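You operate a simulated robot arm through the tools that you are given. There is no shell and no other tool.

You are at the controls of a simulated robot arm. One attempt, no reset.

JOB
Flush the blue spray pipe clear and clip it back.
Fine: use the flush socket; it goes back into its own socket; leave the other pipes and clips, and the brush door open.

Only the result counts: the job must be done as asked and must still hold three seconds after the hand-in. Knocking over, shifting, dropping, spilling or breaking anything else fails it.

ROBOT AND FRAMES
A 6-joint arm with a two-finger parallel gripper, fixed in place. Base frame: the origin is on the floor under the middle of its stand, x ahead of it, y to its left, z up. Readings come in mm, rad, newtons and seconds.
It reaches about 1347 mm from its shoulder. Its first joint turns from -2.897 to 2.897 rad. Payload 3.91 kg.
The TCP is the grasp point between the finger pads, 30 mm short of the fingertips. In the tool frame z runs along the fingers and y along their closing line. Largest opening 110 mm; finger width 20, thickness 10; the body of the gripper, 48 by 112 mm, starts 55 mm behind the TCP.
Orientation is told as [roll, pitch, yaw] about the base's x, y, z axes, in that order, counted from this pose: with the fingers straight down and closing along the base's y, the tool's x points along the base's -x, its y along +y and its z along -z.

CONTROLS
- The arm moves only by the tool arm_command. Its argument "increments" is a list that holds one entry, the list of rows, each a list of 7 numbers: the turn, a rotation vector about the tool's x, y, z in rad, then the shift along the tool's x, y, z in cm, then the gripper command, from -1 (shut) to 1 (fully open), values between in proportion. In form: [[[rx, ry, rz, x, y, z, grip], ...]]. A call has 1 to 20 rows; each row shifts and turns the commanded pose from where the row before left it, along the tool's axes as they then stand. Each row takes 0.2 s and may step no farther than 50 mm and 0.15 rad from the row before; otherwise, or with a gripper value out of range, the whole call is refused. Where a pose cannot be reached the arm comes as near as it can. A force on the tool above 70 N (or 10 N above the force at the start of the call, whichever is more), or a blocked arm, ends the call early, and 0.2 s more pass. Each finger travels about 108 mm/s and halts on what it meets, pressing with about 45 N; the grip force reading is that of the motor and also rises with nothing between the fingers. The clock runs only during rows and for 0.2 s after the last one: add rows that do not move to give the fingers time. It gives the time, the measured TCP pose, the force on the tool (base axes), the opening and the grip force at its end, in the units of the frame above (readings bear some noise), with the torque about the TCP (base axes, N m) and any sound that the robot's microphone picked up.
- Cameras (640 x 400 px; columns grow to the right, rows downward): "scene" is fixed at [49, 651.4, 1507]; the picture's right is [-0.87, -0.49, 0.00], its down [-0.48, 0.86, -0.16] and it looks along [0.08, -0.14, -0.99] (base axes); focal length 214 px, centre (320, 200). "wrist" rides on the gripper at [72, 17, -103] in the tool frame; the picture's right is [-0.23, 0.97, 0.00], its down [-0.76, -0.18, -0.62] and it looks along [-0.61, -0.14, 0.78] (tool axes); focal length 222 px, centre (320, 200). There is no depth. A picture from a camera that has moved, and an enlarged one, comes with that camera's place and axes in the base frame and with its lens.
- capture(camera): a new picture of that camera. No time passes.
- enlarge(camera, box): a new picture of the part [left, top, right, bottom] of that camera's present view, enlarged. No time passes.
- sign_off(): hands the job in; it is judged then, once.

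Nothing tells you positions but the pictures and the camera data. Unless the task says otherwise, let go and move clear before handing in.

The tools are called after ">>>" by a JSON object that holds its "api" and its "payload". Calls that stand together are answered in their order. arm_command: Moves the arm, as the interface text tells. Its arguments: {"type":"object","properties":{"increments":{"type":"array","items":{"type":"array","items":{"type":"array","items":{"type":"number"}}}}},"required":["increments"]} The other tools are called the same way: capture (camera) takes a picture; enlarge (camera, box) takes an enlarged picture of a part of a camera's view; sign_off () hands the job in.

At the start:

```text
time: 0.0
tool_pos: [673.3, 104.5, 1169.2]
orientation: [0.0, -0.001, -0.002]
force: [-1.3, 0.6, 0.0]
wrist_torque: [-0.02, 0.0, -0.03]
gripper_width: 110.0
gripper_force: 0.0
```

scene: 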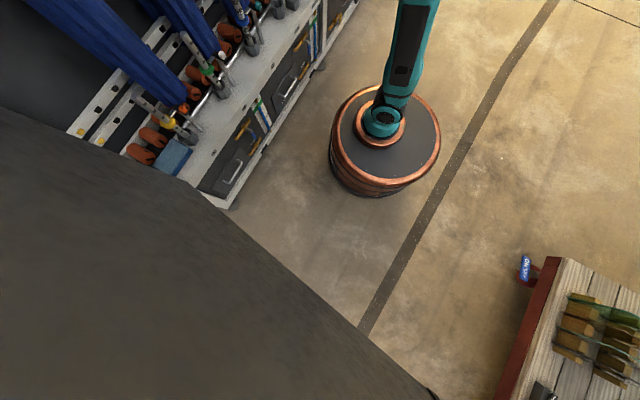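
wrist: 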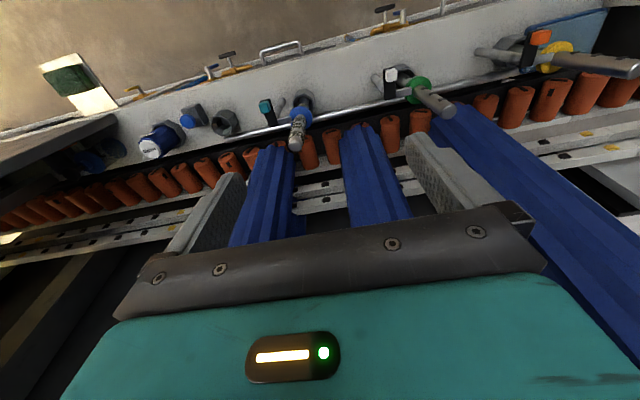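

I see a bench with spray pipes (blue, green, yellow rings) in a row and some sockets to one side; I need a closer look before moving. I'll enlarge several parts of both views.

>>> {"api": "enlarge", "payload": {"camera": "wrist", "box": [120, 60, 360, 210]}}

>>> {"api": "enlarge", "payload": {"camera": "wrist", "box": [340, 0, 640, 188]}}

>>> {"api": "enlarge", "payload": {"camera": "scene", "box": [60, 0, 380, 200]}}

>>> {"api": "enlarge", "payload": {"camera": "scene", "box": [480, 230, 640, 400]}}

>>> {"api": "enlarge", "payload": {"camera": "wrist", "box": [0, 40, 240, 240]}}

```text
2.67 times, centred on (240, 135) of wrist
camera zoom: at [600.4, 123.0, 1272.2], right [0.23, 0.97, 0.0], down [0.76, -0.18, 0.62], along [0.61, -0.14, -0.78], focal length 592 px, centre (533, 373)
```

zoom: 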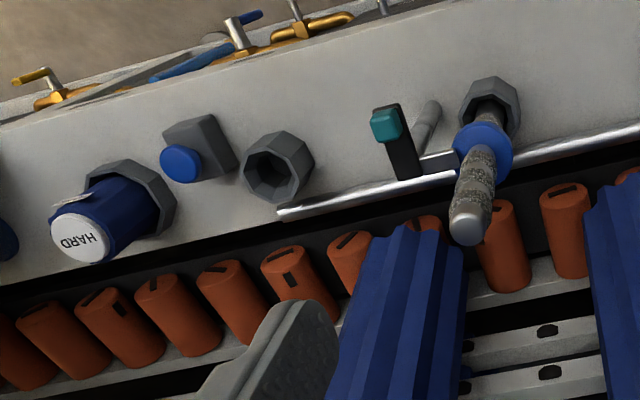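

```text
2.13 times, centred on (490, 94) of wrist
camera zoom: at [600.4, 123.0, 1272.2], right [0.23, 0.97, 0.0], down [0.76, -0.18, 0.62], along [0.61, -0.14, -0.78], focal length 473 px, centre (-42, 426)
```

zoom: 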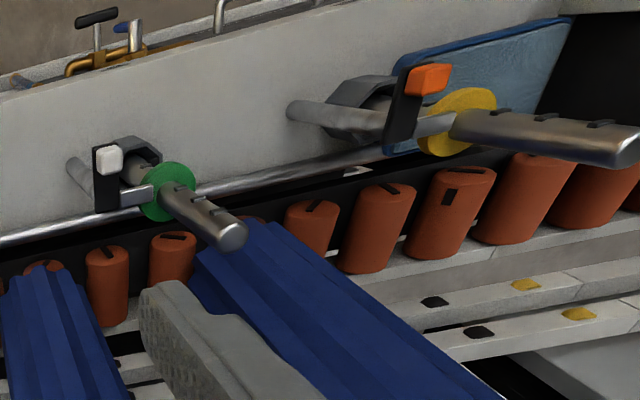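

```text
2.00 times, centred on (220, 100) of scene
camera zoom: at [49.0, 651.4, 1507.0], right [-0.87, -0.49, 0.0], down [-0.48, 0.86, -0.16], along [0.08, -0.14, -0.99], focal length 429 px, centre (520, 400)
```

zoom: 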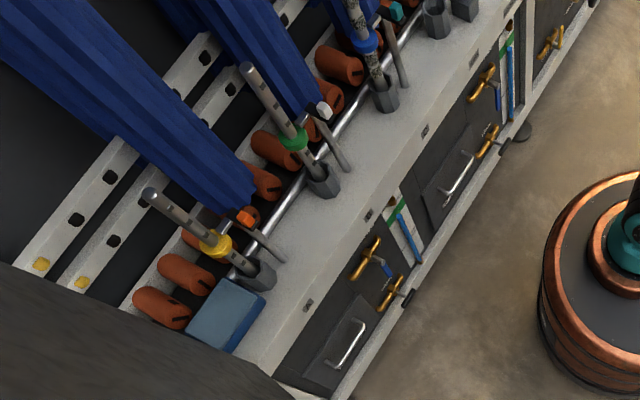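

```text
2.35 times, centred on (560, 315) of scene
camera zoom: at [49.0, 651.4, 1507.0], right [-0.87, -0.49, 0.0], down [-0.48, 0.86, -0.16], along [0.08, -0.14, -0.99], focal length 505 px, centre (-245, -71)
```

zoom: 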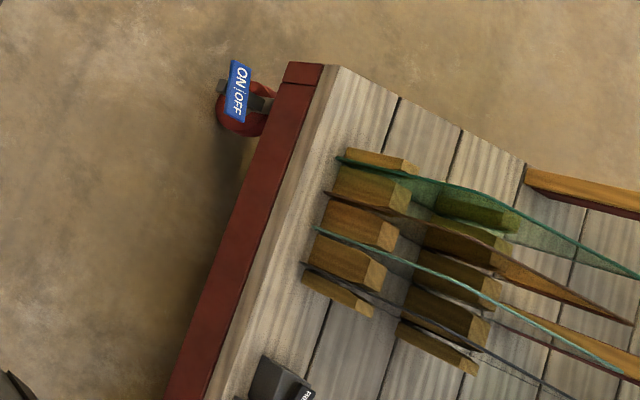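

```text
2.00 times, centred on (120, 140) of wrist
camera zoom: at [600.4, 123.0, 1272.2], right [0.23, 0.97, 0.0], down [0.76, -0.18, 0.62], along [0.61, -0.14, -0.78], focal length 444 px, centre (720, 320)
```

zoom: 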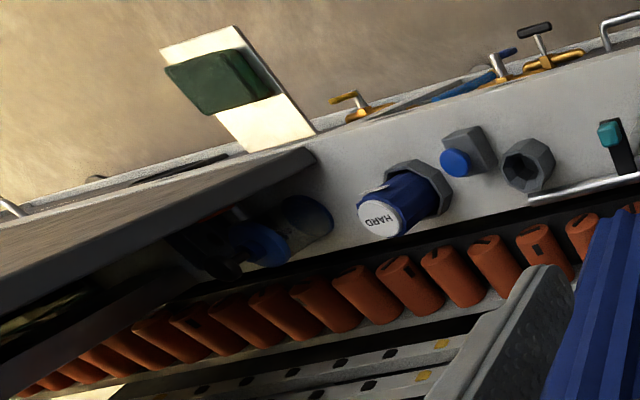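

The pipes appear to stand vertically in hex sockets on a ledge about z≈600, with the blue one near x≈760, y≈40, and an empty hex cup next to a blue button beside it. I'll zoom in more on those details.

>>> {"api": "enlarge", "payload": {"camera": "wrist", "box": [240, 85, 336, 145]}}

>>> {"api": "enlarge", "payload": {"camera": "wrist", "box": [130, 95, 242, 165]}}

>>> {"api": "enlarge", "payload": {"camera": "wrist", "box": [370, 50, 466, 110]}}

>>> {"api": "enlarge", "payload": {"camera": "scene", "box": [200, 0, 360, 100]}}

>>> {"api": "enlarge", "payload": {"camera": "wrist", "box": [0, 40, 128, 180]}}

>>> {"api": "enlarge", "payload": {"camera": "wrist", "box": [120, 0, 420, 100]}}

```text
6.67 times, centred on (288, 115) of wrist
camera zoom: at [600.4, 123.0, 1272.2], right [0.23, 0.97, 0.0], down [0.76, -0.18, 0.62], along [0.61, -0.14, -0.78], focal length 1481 px, centre (533, 767)
```

zoom: 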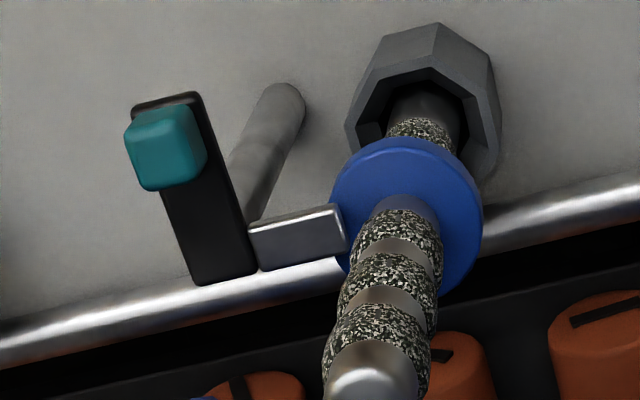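

```text
5.71 times, centred on (186, 130) of wrist
camera zoom: at [600.4, 123.0, 1272.2], right [0.23, 0.97, 0.0], down [0.76, -0.18, 0.62], along [0.61, -0.14, -0.78], focal length 1269 px, centre (1086, 600)
```

zoom: 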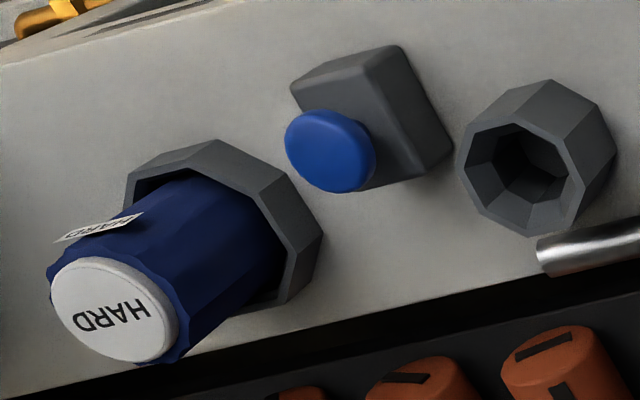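

```text
6.67 times, centred on (418, 80) of wrist
camera zoom: at [600.4, 123.0, 1272.2], right [0.23, 0.97, 0.0], down [0.76, -0.18, 0.62], along [0.61, -0.14, -0.78], focal length 1481 px, centre (-333, 1000)
```

zoom: 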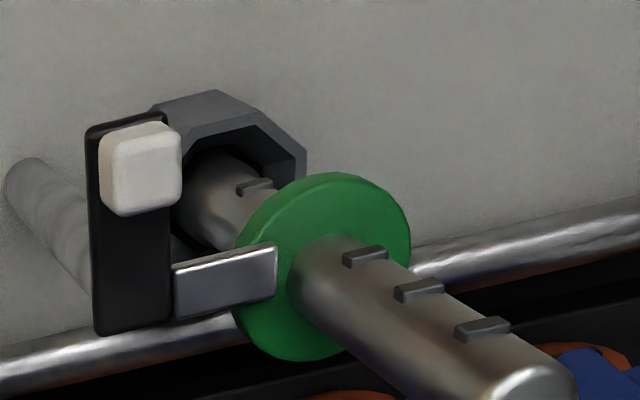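

```text
4.00 times, centred on (280, 50) of scene
camera zoom: at [49.0, 651.4, 1507.0], right [-0.87, -0.49, 0.0], down [-0.48, 0.86, -0.16], along [0.08, -0.14, -0.99], focal length 858 px, centre (480, 800)
```

zoom: 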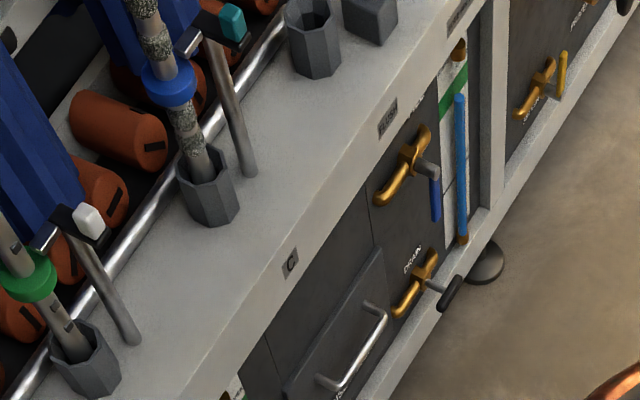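

```text
2.86 times, centred on (64, 110) of wrist
camera zoom: at [600.4, 123.0, 1272.2], right [0.23, 0.97, 0.0], down [0.76, -0.18, 0.62], along [0.61, -0.14, -0.78], focal length 635 px, centre (1051, 457)
```

zoom: 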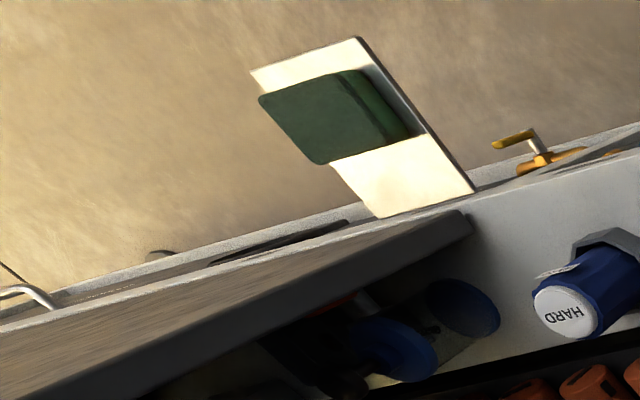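

```text
2.13 times, centred on (270, 50) of wrist
camera zoom: at [600.4, 123.0, 1272.2], right [0.23, 0.97, 0.0], down [0.76, -0.18, 0.62], along [0.61, -0.14, -0.78], focal length 474 px, centre (427, 520)
```

zoom: 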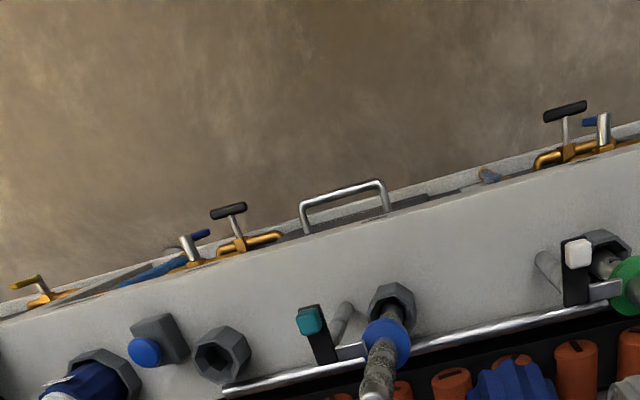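

Pipes are held down by a pivoting clip (post, black bar with coloured tab, silver latch over the collar). There are labels on the ledge's front edge; I'll read those and look at the right-most area.

>>> {"api": "enlarge", "payload": {"camera": "scene", "box": [260, 0, 340, 50]}}

>>> {"api": "enlarge", "payload": {"camera": "scene", "box": [285, 15, 309, 39]}}

>>> {"api": "enlarge", "payload": {"camera": "scene", "box": [230, 0, 280, 40]}}

>>> {"api": "enlarge", "payload": {"camera": "scene", "box": [300, 0, 380, 50]}}

```text
8.00 times, centred on (300, 25) of scene
camera zoom: at [49.0, 651.4, 1507.0], right [-0.87, -0.49, 0.0], down [-0.48, 0.86, -0.16], along [0.08, -0.14, -0.99], focal length 1716 px, centre (480, 1600)
```

zoom: 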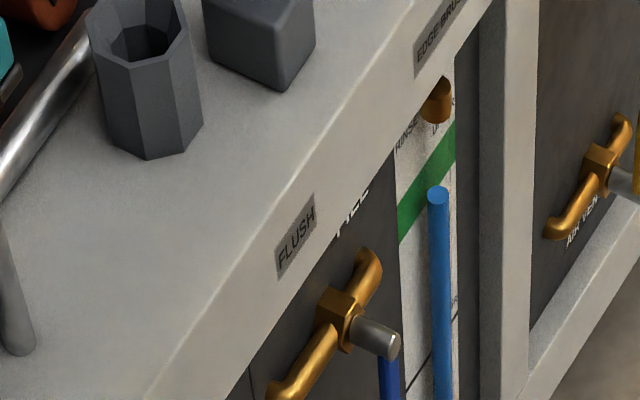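

```text
16.00 times, centred on (297, 27) of scene
camera zoom: at [49.0, 651.4, 1507.0], right [-0.87, -0.49, 0.0], down [-0.48, 0.86, -0.16], along [0.08, -0.14, -0.99], focal length 3432 px, centre (688, 2968)
```

zoom: 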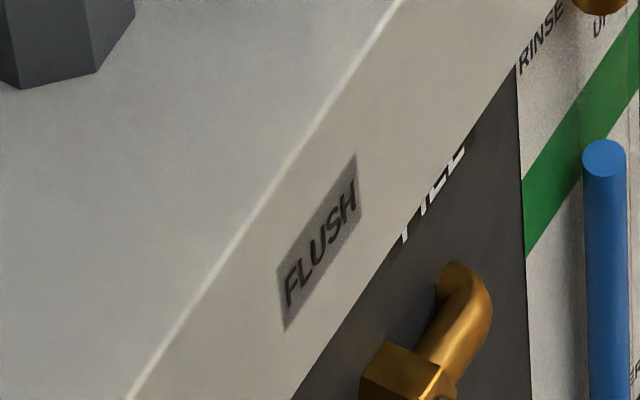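

```text
10.00 times, centred on (255, 20) of scene
camera zoom: at [49.0, 651.4, 1507.0], right [-0.87, -0.49, 0.0], down [-0.48, 0.86, -0.16], along [0.08, -0.14, -0.99], focal length 2145 px, centre (970, 2000)
```

zoom: 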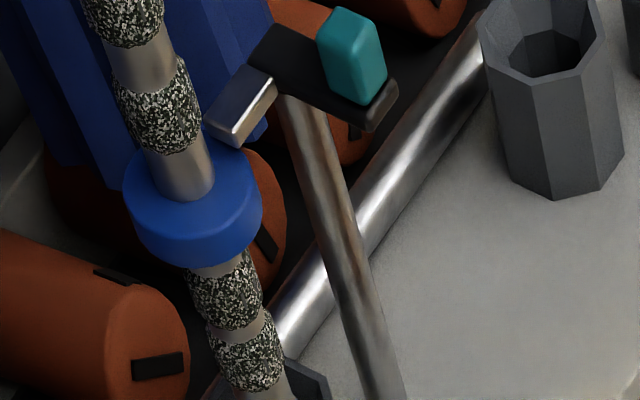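

```text
8.00 times, centred on (340, 25) of scene
camera zoom: at [49.0, 651.4, 1507.0], right [-0.87, -0.49, 0.0], down [-0.48, 0.86, -0.16], along [0.08, -0.14, -0.99], focal length 1716 px, centre (160, 1600)
```

zoom: 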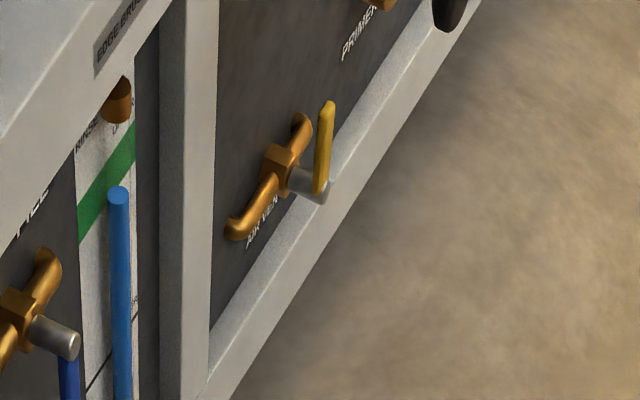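

The label confirms the empty hex cup is FLUSH, with the blue button beside it as its actuator; the HARD item is the edge brush. I'll move the wrist back and down to get a nearer, second viewpoint for triangulation.

>>> {"api": "arm_command", "payload": {"increments": [[[0, 0, 0, 2.3, -1.5, 2.5, 1], [0, 0, 0, 2.3, -1.5, 2.5, 1], [0, 0, 0, 2.3, -1.5, 2.5, 1], [0, 0, 0, 2.3, -1.5, 2.5, 1], [0, 0, 0, 2.3, -1.5, 2.5, 1], [0, 0, 0, 0, 0, 0, 1]]]}}

>>> {"api": "capture", "payload": {"camera": "wrist"}}

>>> {"api": "capture", "payload": {"camera": "scene"}}

```text
time: 1.4
tool_pos: [557.8, 29.5, 1044.1]
orientation: [-0.001, 0.0, -0.002]
force: [0.1, 0.0, -0.2]
wrist_torque: [0.0, 0.01, 0.0]
gripper_width: 110.1
gripper_force: 0.0
```

```text
taken
camera wrist: at [485.6, 47.6, 1147.6], right [0.23, 0.97, 0.0], down [0.76, -0.18, 0.62], along [0.61, -0.14, -0.78], focal length 222 px, centre (320, 200)
```

wrist: 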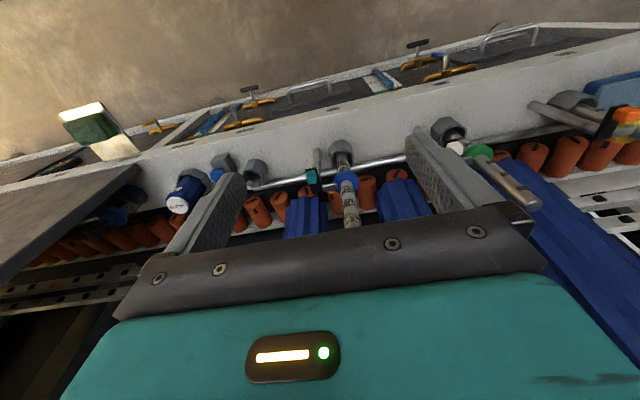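

```text
taken
```

scene: 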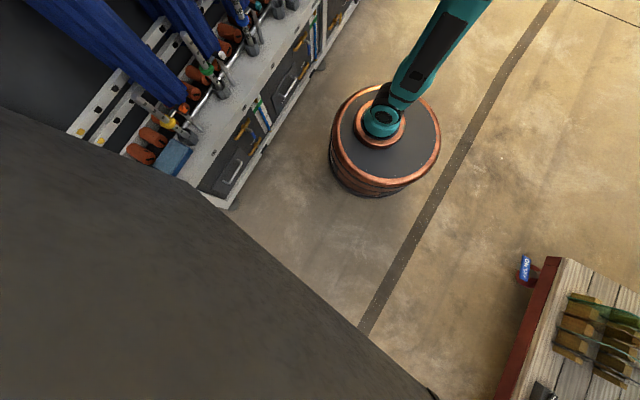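

The blue pipe is now near the image centre. I'll enlarge for precise pixel measurements.

>>> {"api": "enlarge", "payload": {"camera": "wrist", "box": [280, 125, 392, 235]}}

>>> {"api": "enlarge", "payload": {"camera": "wrist", "box": [160, 140, 288, 220]}}

>>> {"api": "enlarge", "payload": {"camera": "wrist", "box": [200, 120, 440, 240]}}

```text
3.64 times, centred on (336, 180) of wrist
camera zoom: at [485.6, 47.6, 1147.6], right [0.23, 0.97, 0.0], down [0.76, -0.18, 0.62], along [0.61, -0.14, -0.78], focal length 808 px, centre (262, 273)
```

zoom: 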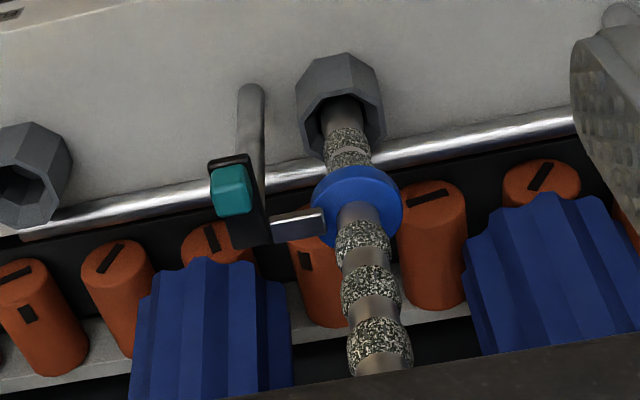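

```text
5.00 times, centred on (224, 180) of wrist
camera zoom: at [485.6, 47.6, 1147.6], right [0.23, 0.97, 0.0], down [0.76, -0.18, 0.62], along [0.61, -0.14, -0.78], focal length 1111 px, centre (800, 300)
```

zoom: 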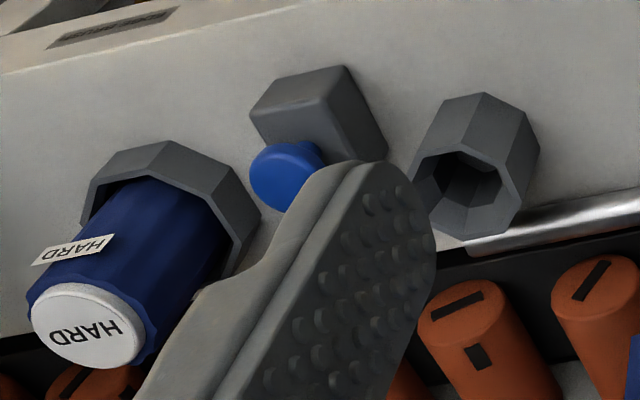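

```text
2.67 times, centred on (320, 180) of wrist
camera zoom: at [485.6, 47.6, 1147.6], right [0.23, 0.97, 0.0], down [0.76, -0.18, 0.62], along [0.61, -0.14, -0.78], focal length 592 px, centre (320, 253)
```

zoom: 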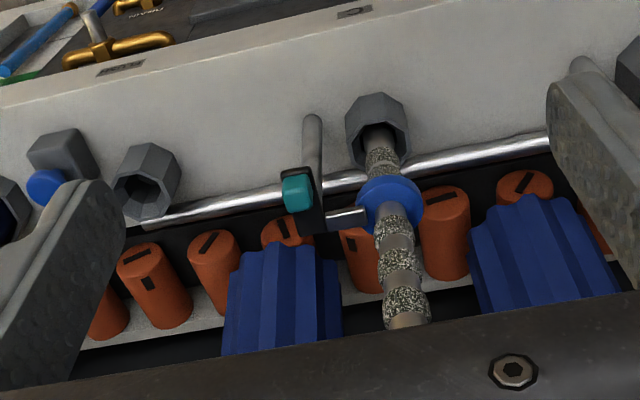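

From two views I estimate: blue pipe axis (756, 42), collar z≈756, pipe top z≈907, socket rim z≈650; clip tab (711, -22, 782) on a post at (748, -22); flush socket (757, -200, rim 650); button (724, -276, 667). I'll go closer for a third view to refine these.

>>> {"api": "arm_command", "payload": {"increments": [[[0, 0, 0, -1.0, -0.2, 3.5, 1], [0, 0, 0, -1.0, -0.2, 3.5, 1], [0, 0, 0, -1.0, -0.2, 3.4, 1], [0, 0, 0, 0, 0, 0, 1]]]}}

>>> {"api": "capture", "payload": {"camera": "wrist"}}

>>> {"api": "enlarge", "payload": {"camera": "wrist", "box": [270, 110, 430, 210]}}

```text
time: 2.4
tool_pos: [589.4, 23.3, 938.4]
orientation: [-0.001, -0.002, 0.001]
force: [-0.5, -0.8, 0.4]
wrist_torque: [0.0, 0.01, 0.03]
gripper_width: 110.0
gripper_force: 0.0
```

```text
taken
camera wrist: at [516.5, 41.9, 1042.2], right [0.23, 0.97, 0.0], down [0.76, -0.18, 0.62], along [0.61, -0.14, -0.78], focal length 222 px, centre (320, 200)
```

wrist: 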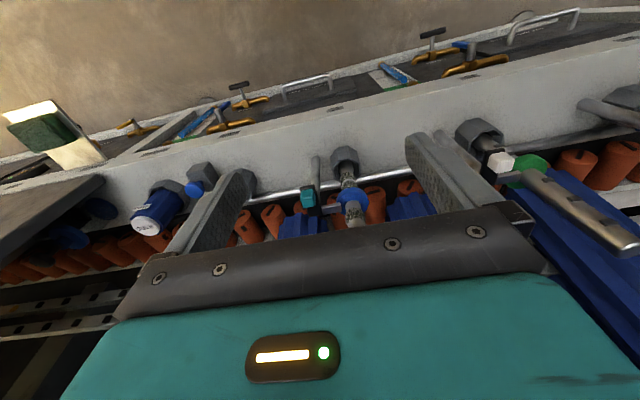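

```text
4.00 times, centred on (350, 160) of wrist
camera zoom: at [516.5, 41.9, 1042.2], right [0.23, 0.97, 0.0], down [0.76, -0.18, 0.62], along [0.61, -0.14, -0.78], focal length 888 px, centre (200, 360)
```

zoom: 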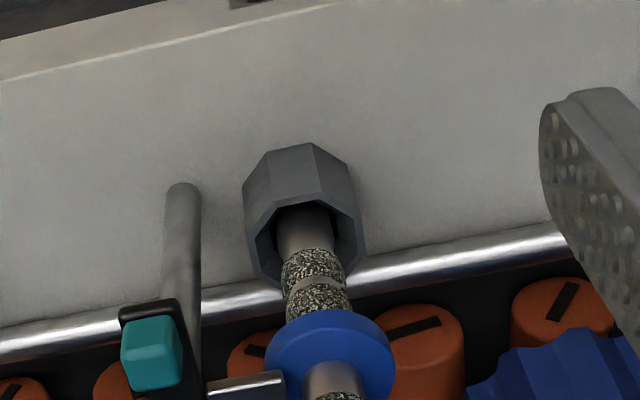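

The camera is now closer; I'll zoom on the clip and collar themselves.

>>> {"api": "enlarge", "payload": {"camera": "wrist", "box": [280, 165, 392, 235]}}

>>> {"api": "enlarge", "payload": {"camera": "wrist", "box": [110, 140, 270, 240]}}

```text
5.71 times, centred on (336, 200) of wrist
camera zoom: at [516.5, 41.9, 1042.2], right [0.23, 0.97, 0.0], down [0.76, -0.18, 0.62], along [0.61, -0.14, -0.78], focal length 1269 px, centre (229, 200)
```

zoom: 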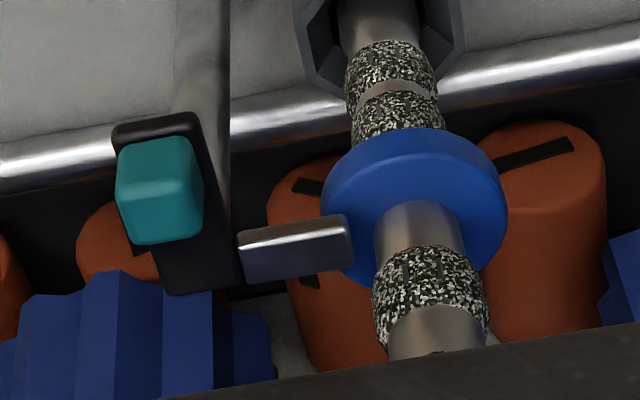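

```text
4.00 times, centred on (190, 190) of wrist
camera zoom: at [516.5, 41.9, 1042.2], right [0.23, 0.97, 0.0], down [0.76, -0.18, 0.62], along [0.61, -0.14, -0.78], focal length 888 px, centre (840, 240)
```

zoom: 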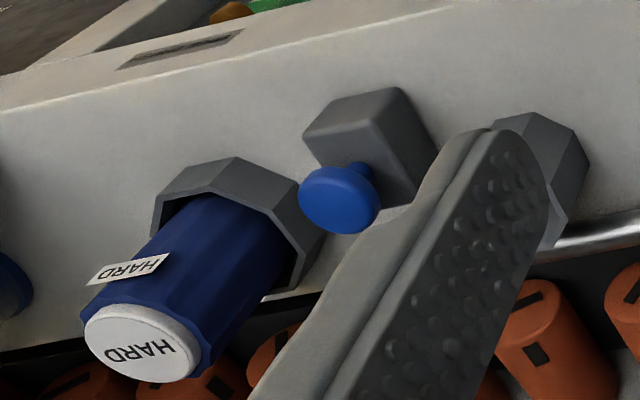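

The clip pivots on the post at about (748, -22): the latch points +y over the collar and the tab sits at -x, so pushing the tab towards -y should swing the latch off. I'll open the fingers to about 60 mm and hover straddling the tab.

>>> {"api": "arm_command", "payload": {"increments": [[[0, 0, 0, -2.89, -1.38, 0, 0.09], [0, 0, 0, -2.89, -1.38, 0, 0.09], [0, 0, 0, -2.89, -1.38, 0, 0.09], [0, 0, 0, -2.89, -1.38, 0, 0.09], [0, 0, 0, 0, 0, 2.9, 0.09], [0, 0, 0, 0, 0, 2.9, 0.09], [0, 0, 0, 0, 0, 0, 0.09]]]}}

>>> {"api": "capture", "payload": {"camera": "wrist"}}

>>> {"api": "capture", "payload": {"camera": "scene"}}

```text
time: 4.0
tool_pos: [704.1, -31.4, 880.3]
orientation: [0.001, -0.003, -0.001]
force: [0.5, 0.0, 0.4]
wrist_torque: [-0.03, 0.04, -0.01]
gripper_width: 59.9
gripper_force: 0.2
```

```text
taken
camera wrist: at [631.1, -13.5, 984.4], right [0.23, 0.97, 0.0], down [0.76, -0.18, 0.62], along [0.61, -0.14, -0.78], focal length 222 px, centre (320, 200)
```

wrist: 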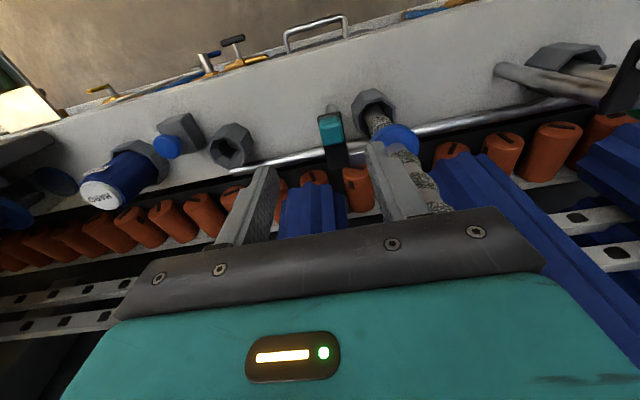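

```text
taken
```

scene: 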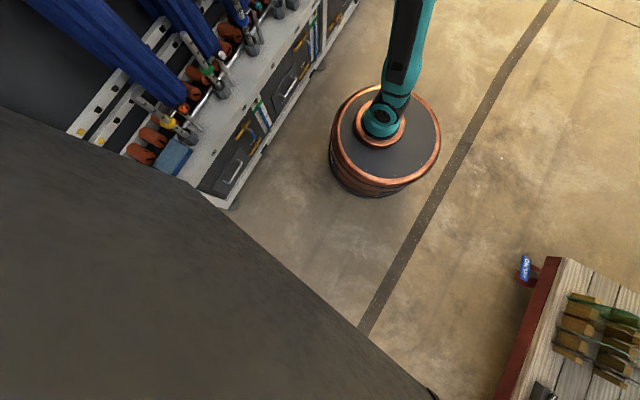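

Good hovering position, and the flush socket and button are now in clear view. I'll enlarge both the tab area and the flush area to refine.

>>> {"api": "enlarge", "payload": {"camera": "wrist", "box": [140, 95, 268, 175]}}

>>> {"api": "enlarge", "payload": {"camera": "wrist", "box": [250, 85, 442, 215]}}

```text
5.00 times, centred on (204, 135) of wrist
camera zoom: at [631.1, -13.5, 984.4], right [0.23, 0.97, 0.0], down [0.76, -0.18, 0.62], along [0.61, -0.14, -0.78], focal length 1111 px, centre (900, 525)
```

zoom: 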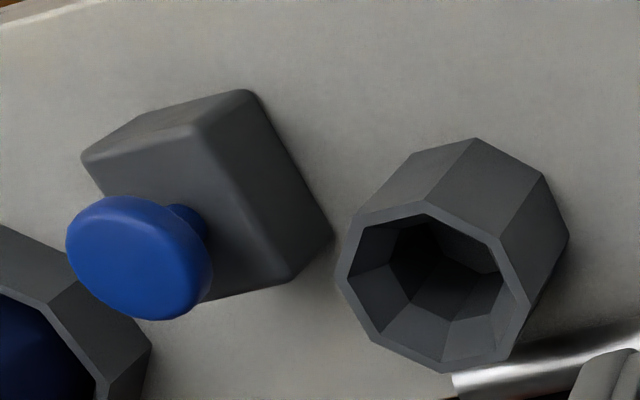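

```text
3.08 times, centred on (346, 150) of wrist
camera zoom: at [631.1, -13.5, 984.4], right [0.23, 0.97, 0.0], down [0.76, -0.18, 0.62], along [0.61, -0.14, -0.78], focal length 684 px, centre (240, 354)
```

zoom: 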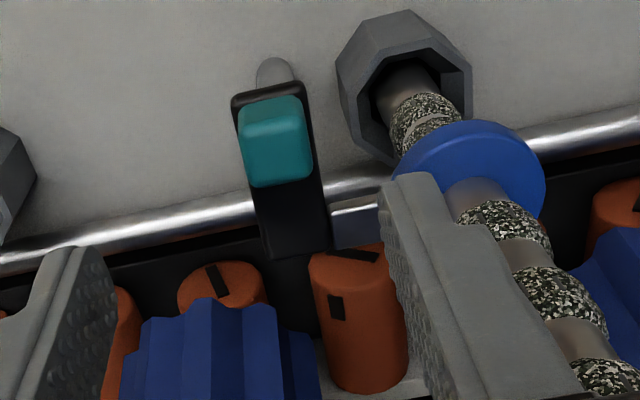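

I'll take tighter zooms of the blue socket rim, collar, and the flush rim to refine coordinates with the same camera pose.

>>> {"api": "enlarge", "payload": {"camera": "wrist", "box": [340, 80, 436, 180]}}

>>> {"api": "enlarge", "payload": {"camera": "wrist", "box": [200, 115, 264, 175]}}

>>> {"api": "enlarge", "payload": {"camera": "wrist", "box": [300, 90, 380, 180]}}

```text
4.00 times, centred on (388, 130) of wrist
camera zoom: at [631.1, -13.5, 984.4], right [0.23, 0.97, 0.0], down [0.76, -0.18, 0.62], along [0.61, -0.14, -0.78], focal length 888 px, centre (48, 480)
```

zoom: 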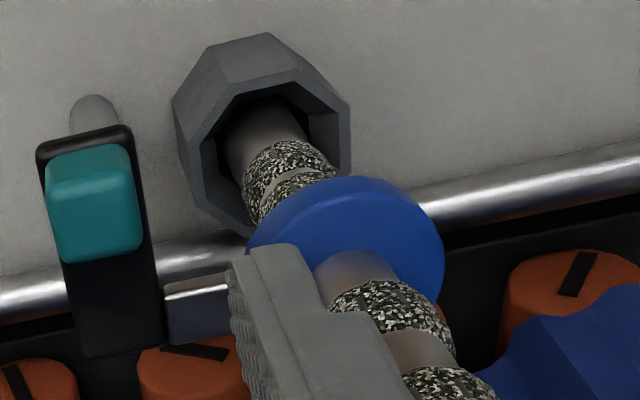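

```text
6.67 times, centred on (232, 145) of wrist
camera zoom: at [631.1, -13.5, 984.4], right [0.23, 0.97, 0.0], down [0.76, -0.18, 0.62], along [0.61, -0.14, -0.78], focal length 1481 px, centre (907, 567)
```

zoom: 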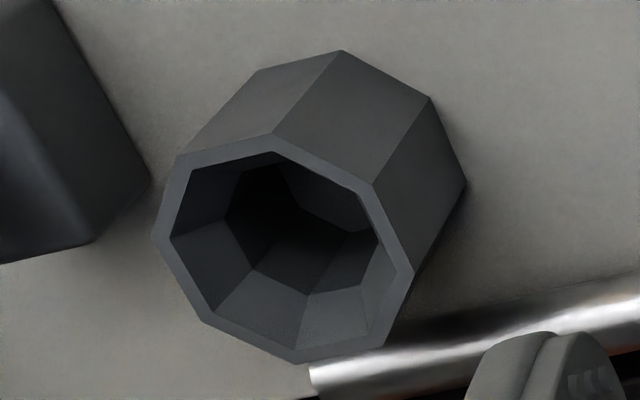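

```text
4.44 times, centred on (340, 135) of wrist
camera zoom: at [631.1, -13.5, 984.4], right [0.23, 0.97, 0.0], down [0.76, -0.18, 0.62], along [0.61, -0.14, -0.78], focal length 987 px, centre (231, 489)
```

zoom: 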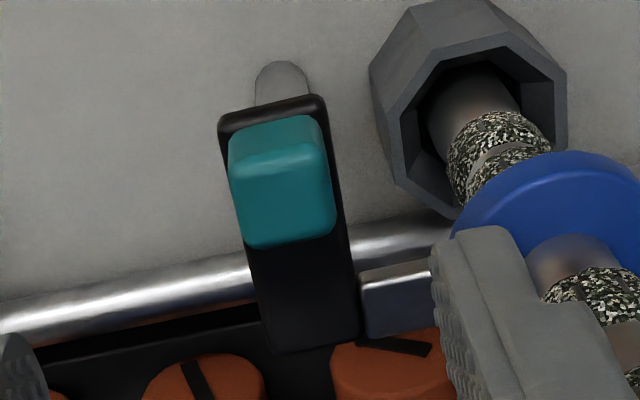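

Everything lines up: fingers straddle the tab in y with clearance from the pipe. I'll descend to tab height (TCP z≈800) and check force.

>>> {"api": "arm_command", "payload": {"increments": [[[0, 0, 0, 0, 0, 2.0, 0.09], [0, 0, 0, 0, 0, 2.0, 0.09], [0, 0, 0, 0, 0, 2.0, 0.09], [0, 0, 0, 0, 0, 1.9, 0.09], [0, 0, 0, 0, 0, 0, 0.09]]]}}

>>> {"api": "capture", "payload": {"camera": "wrist"}}

>>> {"api": "enlarge", "payload": {"camera": "wrist", "box": [230, 90, 440, 222]}}

```text
time: 5.2
tool_pos: [703.2, -31.0, 802.2]
orientation: [0.0, 0.001, 0.0]
force: [0.0, 0.6, -0.1]
wrist_torque: [-0.02, 0.03, -0.02]
gripper_width: 59.8
gripper_force: 0.1
```

```text
taken
camera wrist: at [631.0, -12.8, 905.4], right [0.23, 0.97, 0.0], down [0.76, -0.18, 0.62], along [0.61, -0.14, -0.78], focal length 222 px, centre (320, 200)
```

wrist: 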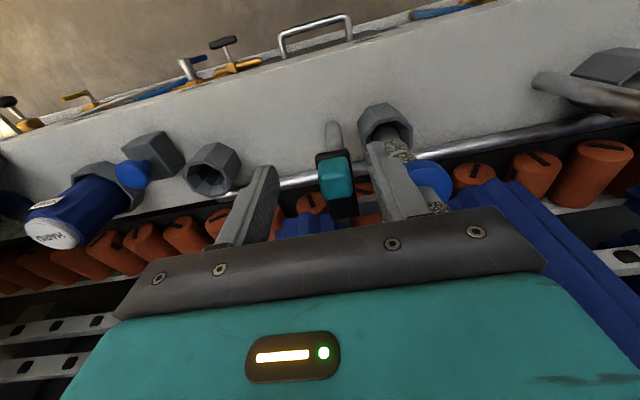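

```text
3.03 times, centred on (335, 156) of wrist
camera zoom: at [631.0, -12.8, 905.4], right [0.23, 0.97, 0.0], down [0.76, -0.18, 0.62], along [0.61, -0.14, -0.78], focal length 673 px, centre (274, 333)
```

zoom: 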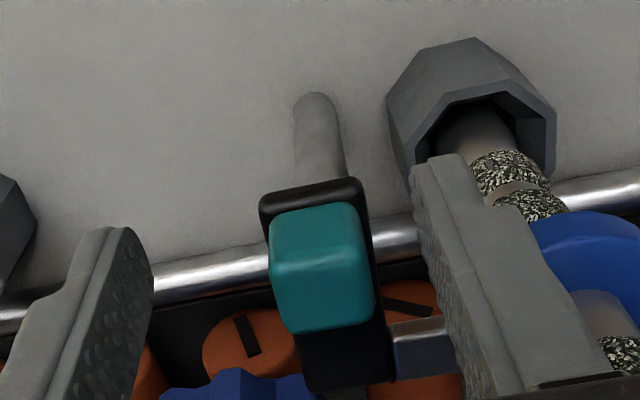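

Fingertips are at tab level on both sides. Now I'll push the tab toward -y with the +y finger in small steps.

>>> {"api": "arm_command", "payload": {"increments": [[[0, 0, 0, 0, -0.8, 0, 0.09], [0, 0, 0, 0, -0.6, 0, 0.09], [0, 0, 0, 0, -0.6, 0, 0.09], [0, 0, 0, 0, -0.5, 0, 0.09], [0, 0, 0, 0, -0.5, 0, 0.09], [0, 0, 0, 0, 0, 0, 0.09]]]}}

>>> {"api": "enlarge", "payload": {"camera": "wrist", "box": [230, 90, 440, 222]}}

```text
time: 6.6
tool_pos: [703.5, -62.1, 801.7]
orientation: [-0.001, 0.0, 0.0]
force: [0.4, 1.5, -0.3]
wrist_torque: [-0.01, 0.02, 0.0]
gripper_width: 60.0
gripper_force: 0.0
```

```text
3.03 times, centred on (335, 156) of wrist
camera zoom: at [631.0, -43.1, 906.0], right [0.23, 0.97, 0.0], down [0.76, -0.18, 0.62], along [0.61, -0.14, -0.78], focal length 673 px, centre (274, 333)
```

zoom: 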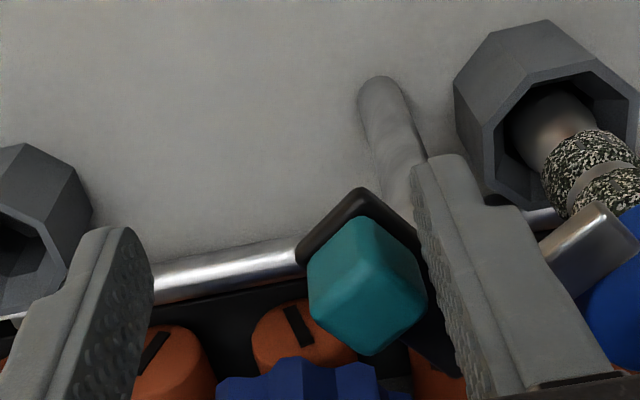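

The clip swings freely (≈33° now, only ~1.5 N). I'll continue the swing to roughly 65° so the latch is well clear of the collar.

>>> {"api": "arm_command", "payload": {"increments": [[[0, 0, 0, -0.5, -0.3, 0, 0.09], [0, 0, 0, -0.5, -0.3, 0, 0.09], [0, 0, 0, -0.5, -0.3, 0, 0.09], [0, 0, 0, 0, 0, 0, 0.09]]]}}

>>> {"api": "enlarge", "payload": {"camera": "wrist", "box": [230, 60, 470, 222]}}

```text
time: 7.5
tool_pos: [712.8, -67.9, 802.0]
orientation: [0.0, 0.011, 0.004]
force: [-38.7, 23.5, 13.1]
wrist_torque: [1.04, 1.08, 1.62]
gripper_width: 71.3
gripper_force: 11.5
stopped in row 4: the force on the tool passed its limit at 77 N (the readings are from after the stop); the commanded pose is now the measured one
```

```text
2.47 times, centred on (350, 141) of wrist
camera zoom: at [642.6, -49.8, 906.3], right [0.22, 0.97, 0.0], down [0.77, -0.18, 0.61], along [0.6, -0.14, -0.79], focal length 548 px, centre (246, 346)
```

zoom: 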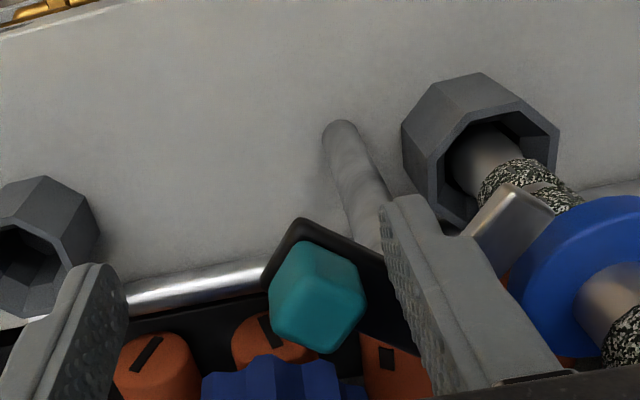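

The clip hit its end-stop (force limit stop), so that's fully open. I'll back off right away and look at the latch against the collar.

>>> {"api": "arm_command", "payload": {"increments": [[[0, 0, 0, 0.8, 0.0, 0, 0.2], [0, 0, 0, 0.4, 0.3, 0, 0.2], [0, 0, 0, 0, 0, 0, 0.2]]]}}

>>> {"api": "enlarge", "payload": {"camera": "wrist", "box": [230, 60, 470, 222]}}

>>> {"api": "enlarge", "payload": {"camera": "scene", "box": [220, 0, 290, 60]}}

```text
time: 8.3
tool_pos: [704.1, -65.1, 801.0]
orientation: [0.001, 0.009, 0.002]
force: [0.5, -0.3, 0.1]
wrist_torque: [0.02, 0.03, 0.0]
gripper_width: 65.9
gripper_force: 0.1
```

```text
2.47 times, centred on (350, 141) of wrist
camera zoom: at [632.0, -47.9, 905.5], right [0.22, 0.97, 0.0], down [0.77, -0.18, 0.62], along [0.6, -0.14, -0.79], focal length 548 px, centre (246, 346)
```

zoom: 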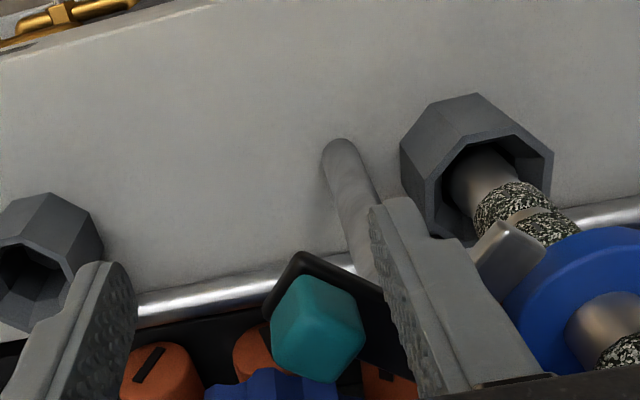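

```text
6.67 times, centred on (255, 30) of scene
camera zoom: at [49.0, 651.4, 1507.0], right [-0.87, -0.49, 0.0], down [-0.48, 0.86, -0.16], along [0.08, -0.14, -0.99], focal length 1430 px, centre (753, 1333)
```

zoom: 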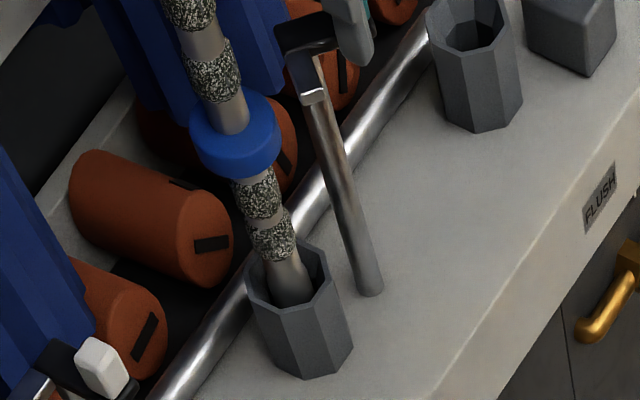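

The clip is open at its stop, with the latch end about 14 mm clear of the collar. I'll raise straight up, correct the small pitch error, and look at the pipe top from above.

>>> {"api": "arm_command", "payload": {"increments": [[[0, 0, 0, 0, 0, -4.0, 0.2], [0, 0, 0, 0, 0, -4.5, 0.4], [0, -0.009, 0, 0, 0, -4.5, 0.7], [0, 0, 0, 0, 0, -4.5, 1], [0, 0, 0, 0, 0, -3, 1], [0, 0, 0, 0, 0, 0, 1]]]}}

>>> {"api": "capture", "payload": {"camera": "wrist"}}

```text
time: 9.7
tool_pos: [703.8, -66.8, 1006.3]
orientation: [0.002, 0.0, 0.001]
force: [-1.0, 0.0, 0.2]
wrist_torque: [0.02, 0.02, 0.01]
gripper_width: 109.9
gripper_force: 0.1
```

```text
taken
camera wrist: at [631.5, -49.2, 1110.8], right [0.23, 0.97, 0.0], down [0.76, -0.18, 0.62], along [0.61, -0.14, -0.78], focal length 222 px, centre (320, 200)
```

wrist: 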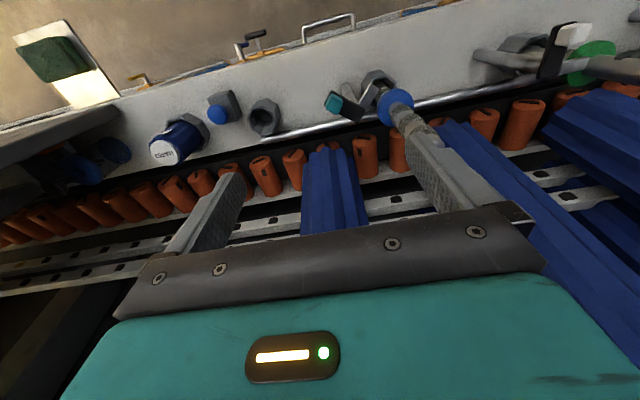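

I'll measure the flush rim and blue rim from this extra viewpoint.

>>> {"api": "enlarge", "payload": {"camera": "wrist", "box": [200, 85, 296, 145]}}

>>> {"api": "enlarge", "payload": {"camera": "wrist", "box": [320, 65, 448, 145]}}

```text
6.67 times, centred on (248, 115) of wrist
camera zoom: at [631.5, -49.2, 1110.8], right [0.23, 0.97, 0.0], down [0.76, -0.18, 0.62], along [0.61, -0.14, -0.78], focal length 1481 px, centre (800, 767)
```

zoom: 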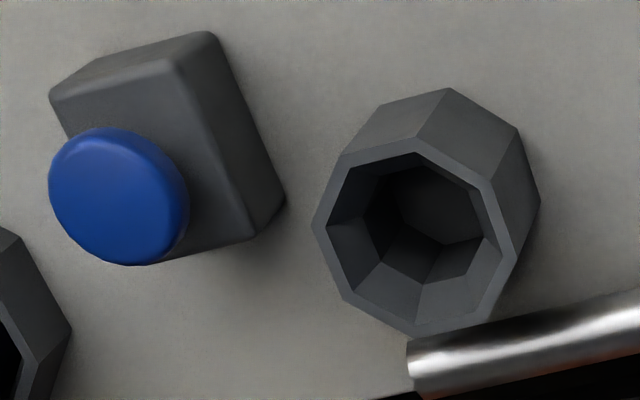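

```text
5.00 times, centred on (384, 105) of wrist
camera zoom: at [631.5, -49.2, 1110.8], right [0.23, 0.97, 0.0], down [0.76, -0.18, 0.62], along [0.61, -0.14, -0.78], focal length 1111 px, centre (0, 675)
```

zoom: 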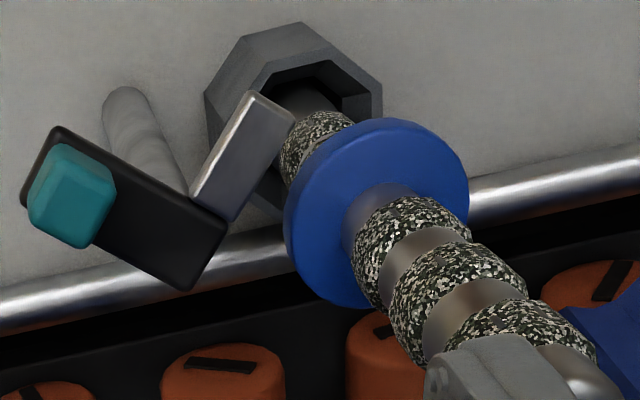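

Refined: flush rim (759, -200.6, 652), blue rim (759, 42, 652), button top (724, -277, 664). Now I'll move above the blue pipe with the gripper fully open and check alignment.

>>> {"api": "arm_command", "payload": {"increments": [[[0, 0, 0, -1.8, 3.63, 0, 1], [0, 0, 0, -1.8, 3.63, 0, 1], [0, 0, 0, -1.8, 3.63, 0, 1], [0, 0, 0, 0, 0, 0, 1]]]}}

>>> {"api": "capture", "payload": {"camera": "wrist"}}

>>> {"api": "enlarge", "payload": {"camera": "wrist", "box": [230, 70, 422, 220]}}

>>> {"api": "capture", "payload": {"camera": "scene"}}

```text
time: 10.7
tool_pos: [757.9, 42.2, 1007.8]
orientation: [0.001, 0.0, 0.001]
force: [0.0, 1.1, 0.3]
wrist_torque: [0.01, -0.03, -0.02]
gripper_width: 109.8
gripper_force: 0.0
```

```text
taken
camera wrist: at [685.7, 60.4, 1111.0], right [0.23, 0.97, 0.0], down [0.76, -0.18, 0.62], along [0.61, -0.14, -0.78], focal length 222 px, centre (320, 200)
```

wrist: 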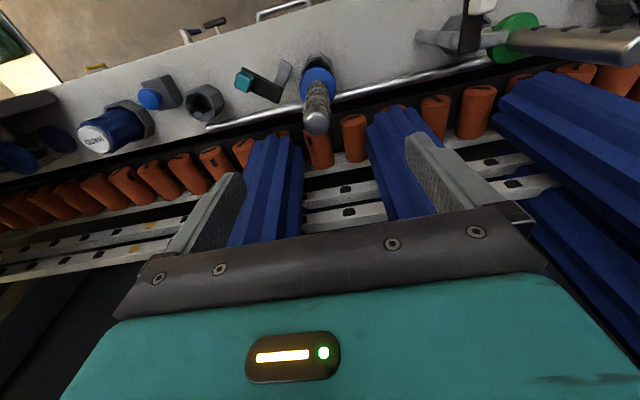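

```text
2.67 times, centred on (326, 145) of wrist
camera zoom: at [685.7, 60.4, 1111.0], right [0.23, 0.97, 0.0], down [0.76, -0.18, 0.62], along [0.61, -0.14, -0.78], focal length 592 px, centre (304, 347)
```

zoom: 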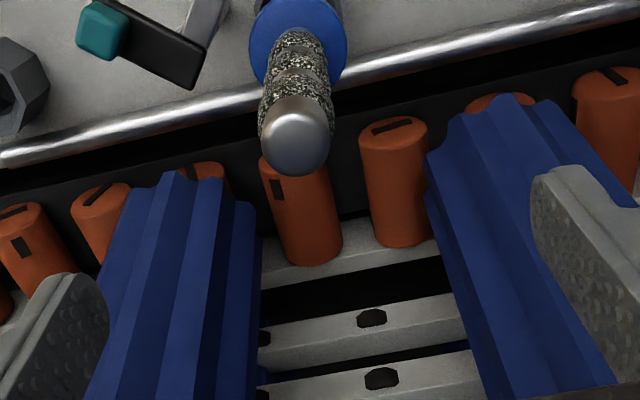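

```text
taken
```

scene: 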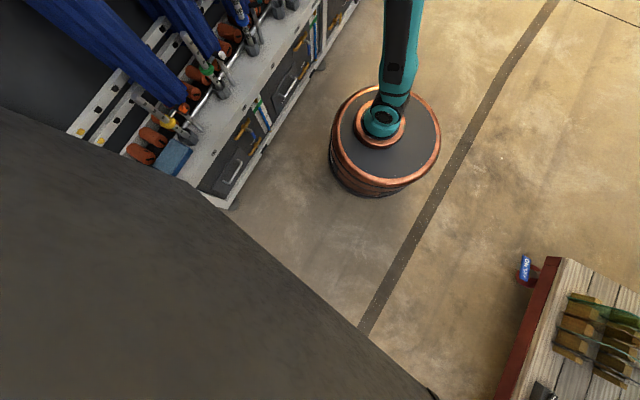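

The pipe tip is centred between the fingers (y≈42, top z≈900–907). I'll descend to TCP z≈875 and partly close to check centring before gripping.

>>> {"api": "arm_command", "payload": {"increments": [[[0, 0, 0, 0, 0, 3.3, 1], [0, 0, 0, 0, 0, 3.3, 1], [0, 0, 0, 0, 0, 3.3, 1], [0, 0, 0, 0, 0, 3.3, 1], [0, 0, 0, 0, 0, 0, 0.0], [0, 0, 0, 0, 0, 0, -0.2], [0, 0, 0, 0, 0, 0, -0.2]]]}}

>>> {"api": "capture", "payload": {"camera": "wrist"}}

>>> {"api": "enlarge", "payload": {"camera": "wrist", "box": [230, 70, 422, 220]}}

>>> {"api": "enlarge", "payload": {"camera": "scene", "box": [200, 0, 296, 60]}}

```text
time: 12.3
tool_pos: [758.1, 41.5, 876.0]
orientation: [0.001, 0.0, 0.002]
force: [-0.1, 0.3, 0.8]
wrist_torque: [0.02, -0.02, 0.0]
gripper_width: 43.9
gripper_force: 0.1
```

```text
taken
camera wrist: at [685.4, 59.6, 978.6], right [0.23, 0.97, 0.0], down [0.76, -0.18, 0.62], along [0.61, -0.14, -0.78], focal length 222 px, centre (320, 200)
```

wrist: 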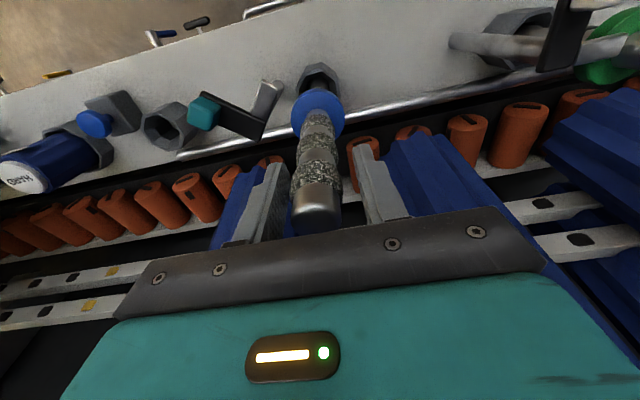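

```text
2.67 times, centred on (326, 145) of wrist
camera zoom: at [685.4, 59.6, 978.6], right [0.23, 0.97, 0.0], down [0.76, -0.18, 0.62], along [0.61, -0.14, -0.78], focal length 592 px, centre (304, 347)
```

zoom: 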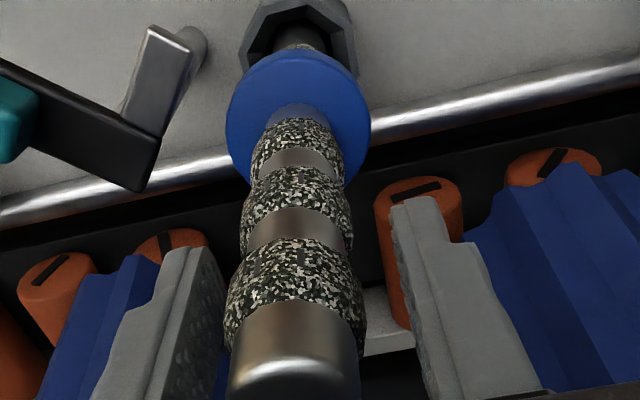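

```text
6.67 times, centred on (248, 30) of scene
camera zoom: at [49.0, 651.4, 1507.0], right [-0.87, -0.49, 0.0], down [-0.48, 0.86, -0.16], along [0.08, -0.14, -0.99], focal length 1430 px, centre (800, 1333)
```

zoom: 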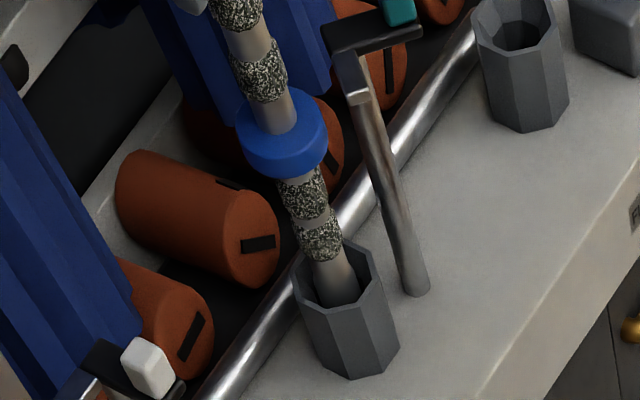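

Centred well. I'll lower another 8 mm and close on the pipe.

>>> {"api": "arm_command", "payload": {"increments": [[[0, 0, 0, 0, 0, 0.8, -0.2], [0, 0, 0, 0, 0, 0, -0.35], [0, 0, 0, 0, 0, 0, -1], [0, 0, 0, 0, 0, 0, -1], [0, 0, 0, 0, 0, 0, -1]]]}}

>>> {"api": "capture", "payload": {"camera": "wrist"}}

>>> {"api": "enlarge", "payload": {"camera": "scene", "box": [200, 0, 296, 60]}}

```text
time: 13.5
tool_pos: [758.4, 40.8, 866.6]
orientation: [0.003, 0.0, 0.003]
force: [0.7, 0.7, -0.3]
wrist_torque: [0.3, -0.05, 0.01]
gripper_width: 24.2
gripper_force: 45.0
```

```text
taken
camera wrist: at [685.7, 59.9, 970.3], right [0.23, 0.97, 0.0], down [0.76, -0.18, 0.62], along [0.61, -0.14, -0.78], focal length 222 px, centre (320, 200)
```

wrist: 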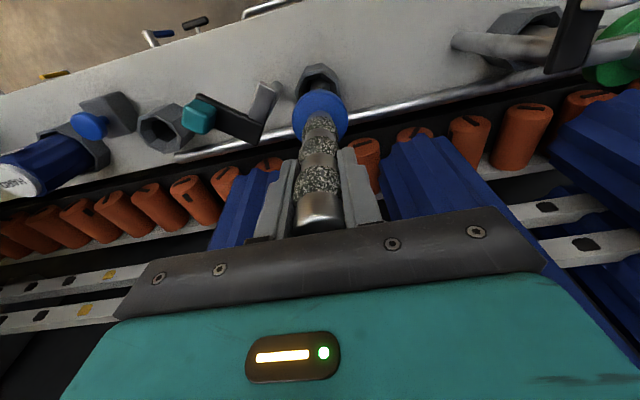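

```text
6.67 times, centred on (248, 30) of scene
camera zoom: at [49.0, 651.4, 1507.0], right [-0.87, -0.49, 0.0], down [-0.48, 0.86, -0.16], along [0.08, -0.14, -0.99], focal length 1430 px, centre (800, 1333)
```

zoom: 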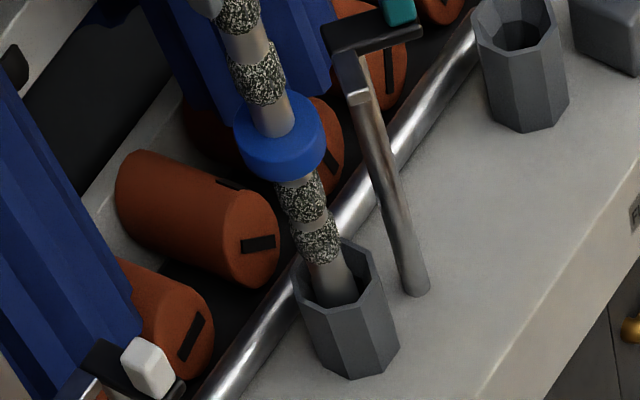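

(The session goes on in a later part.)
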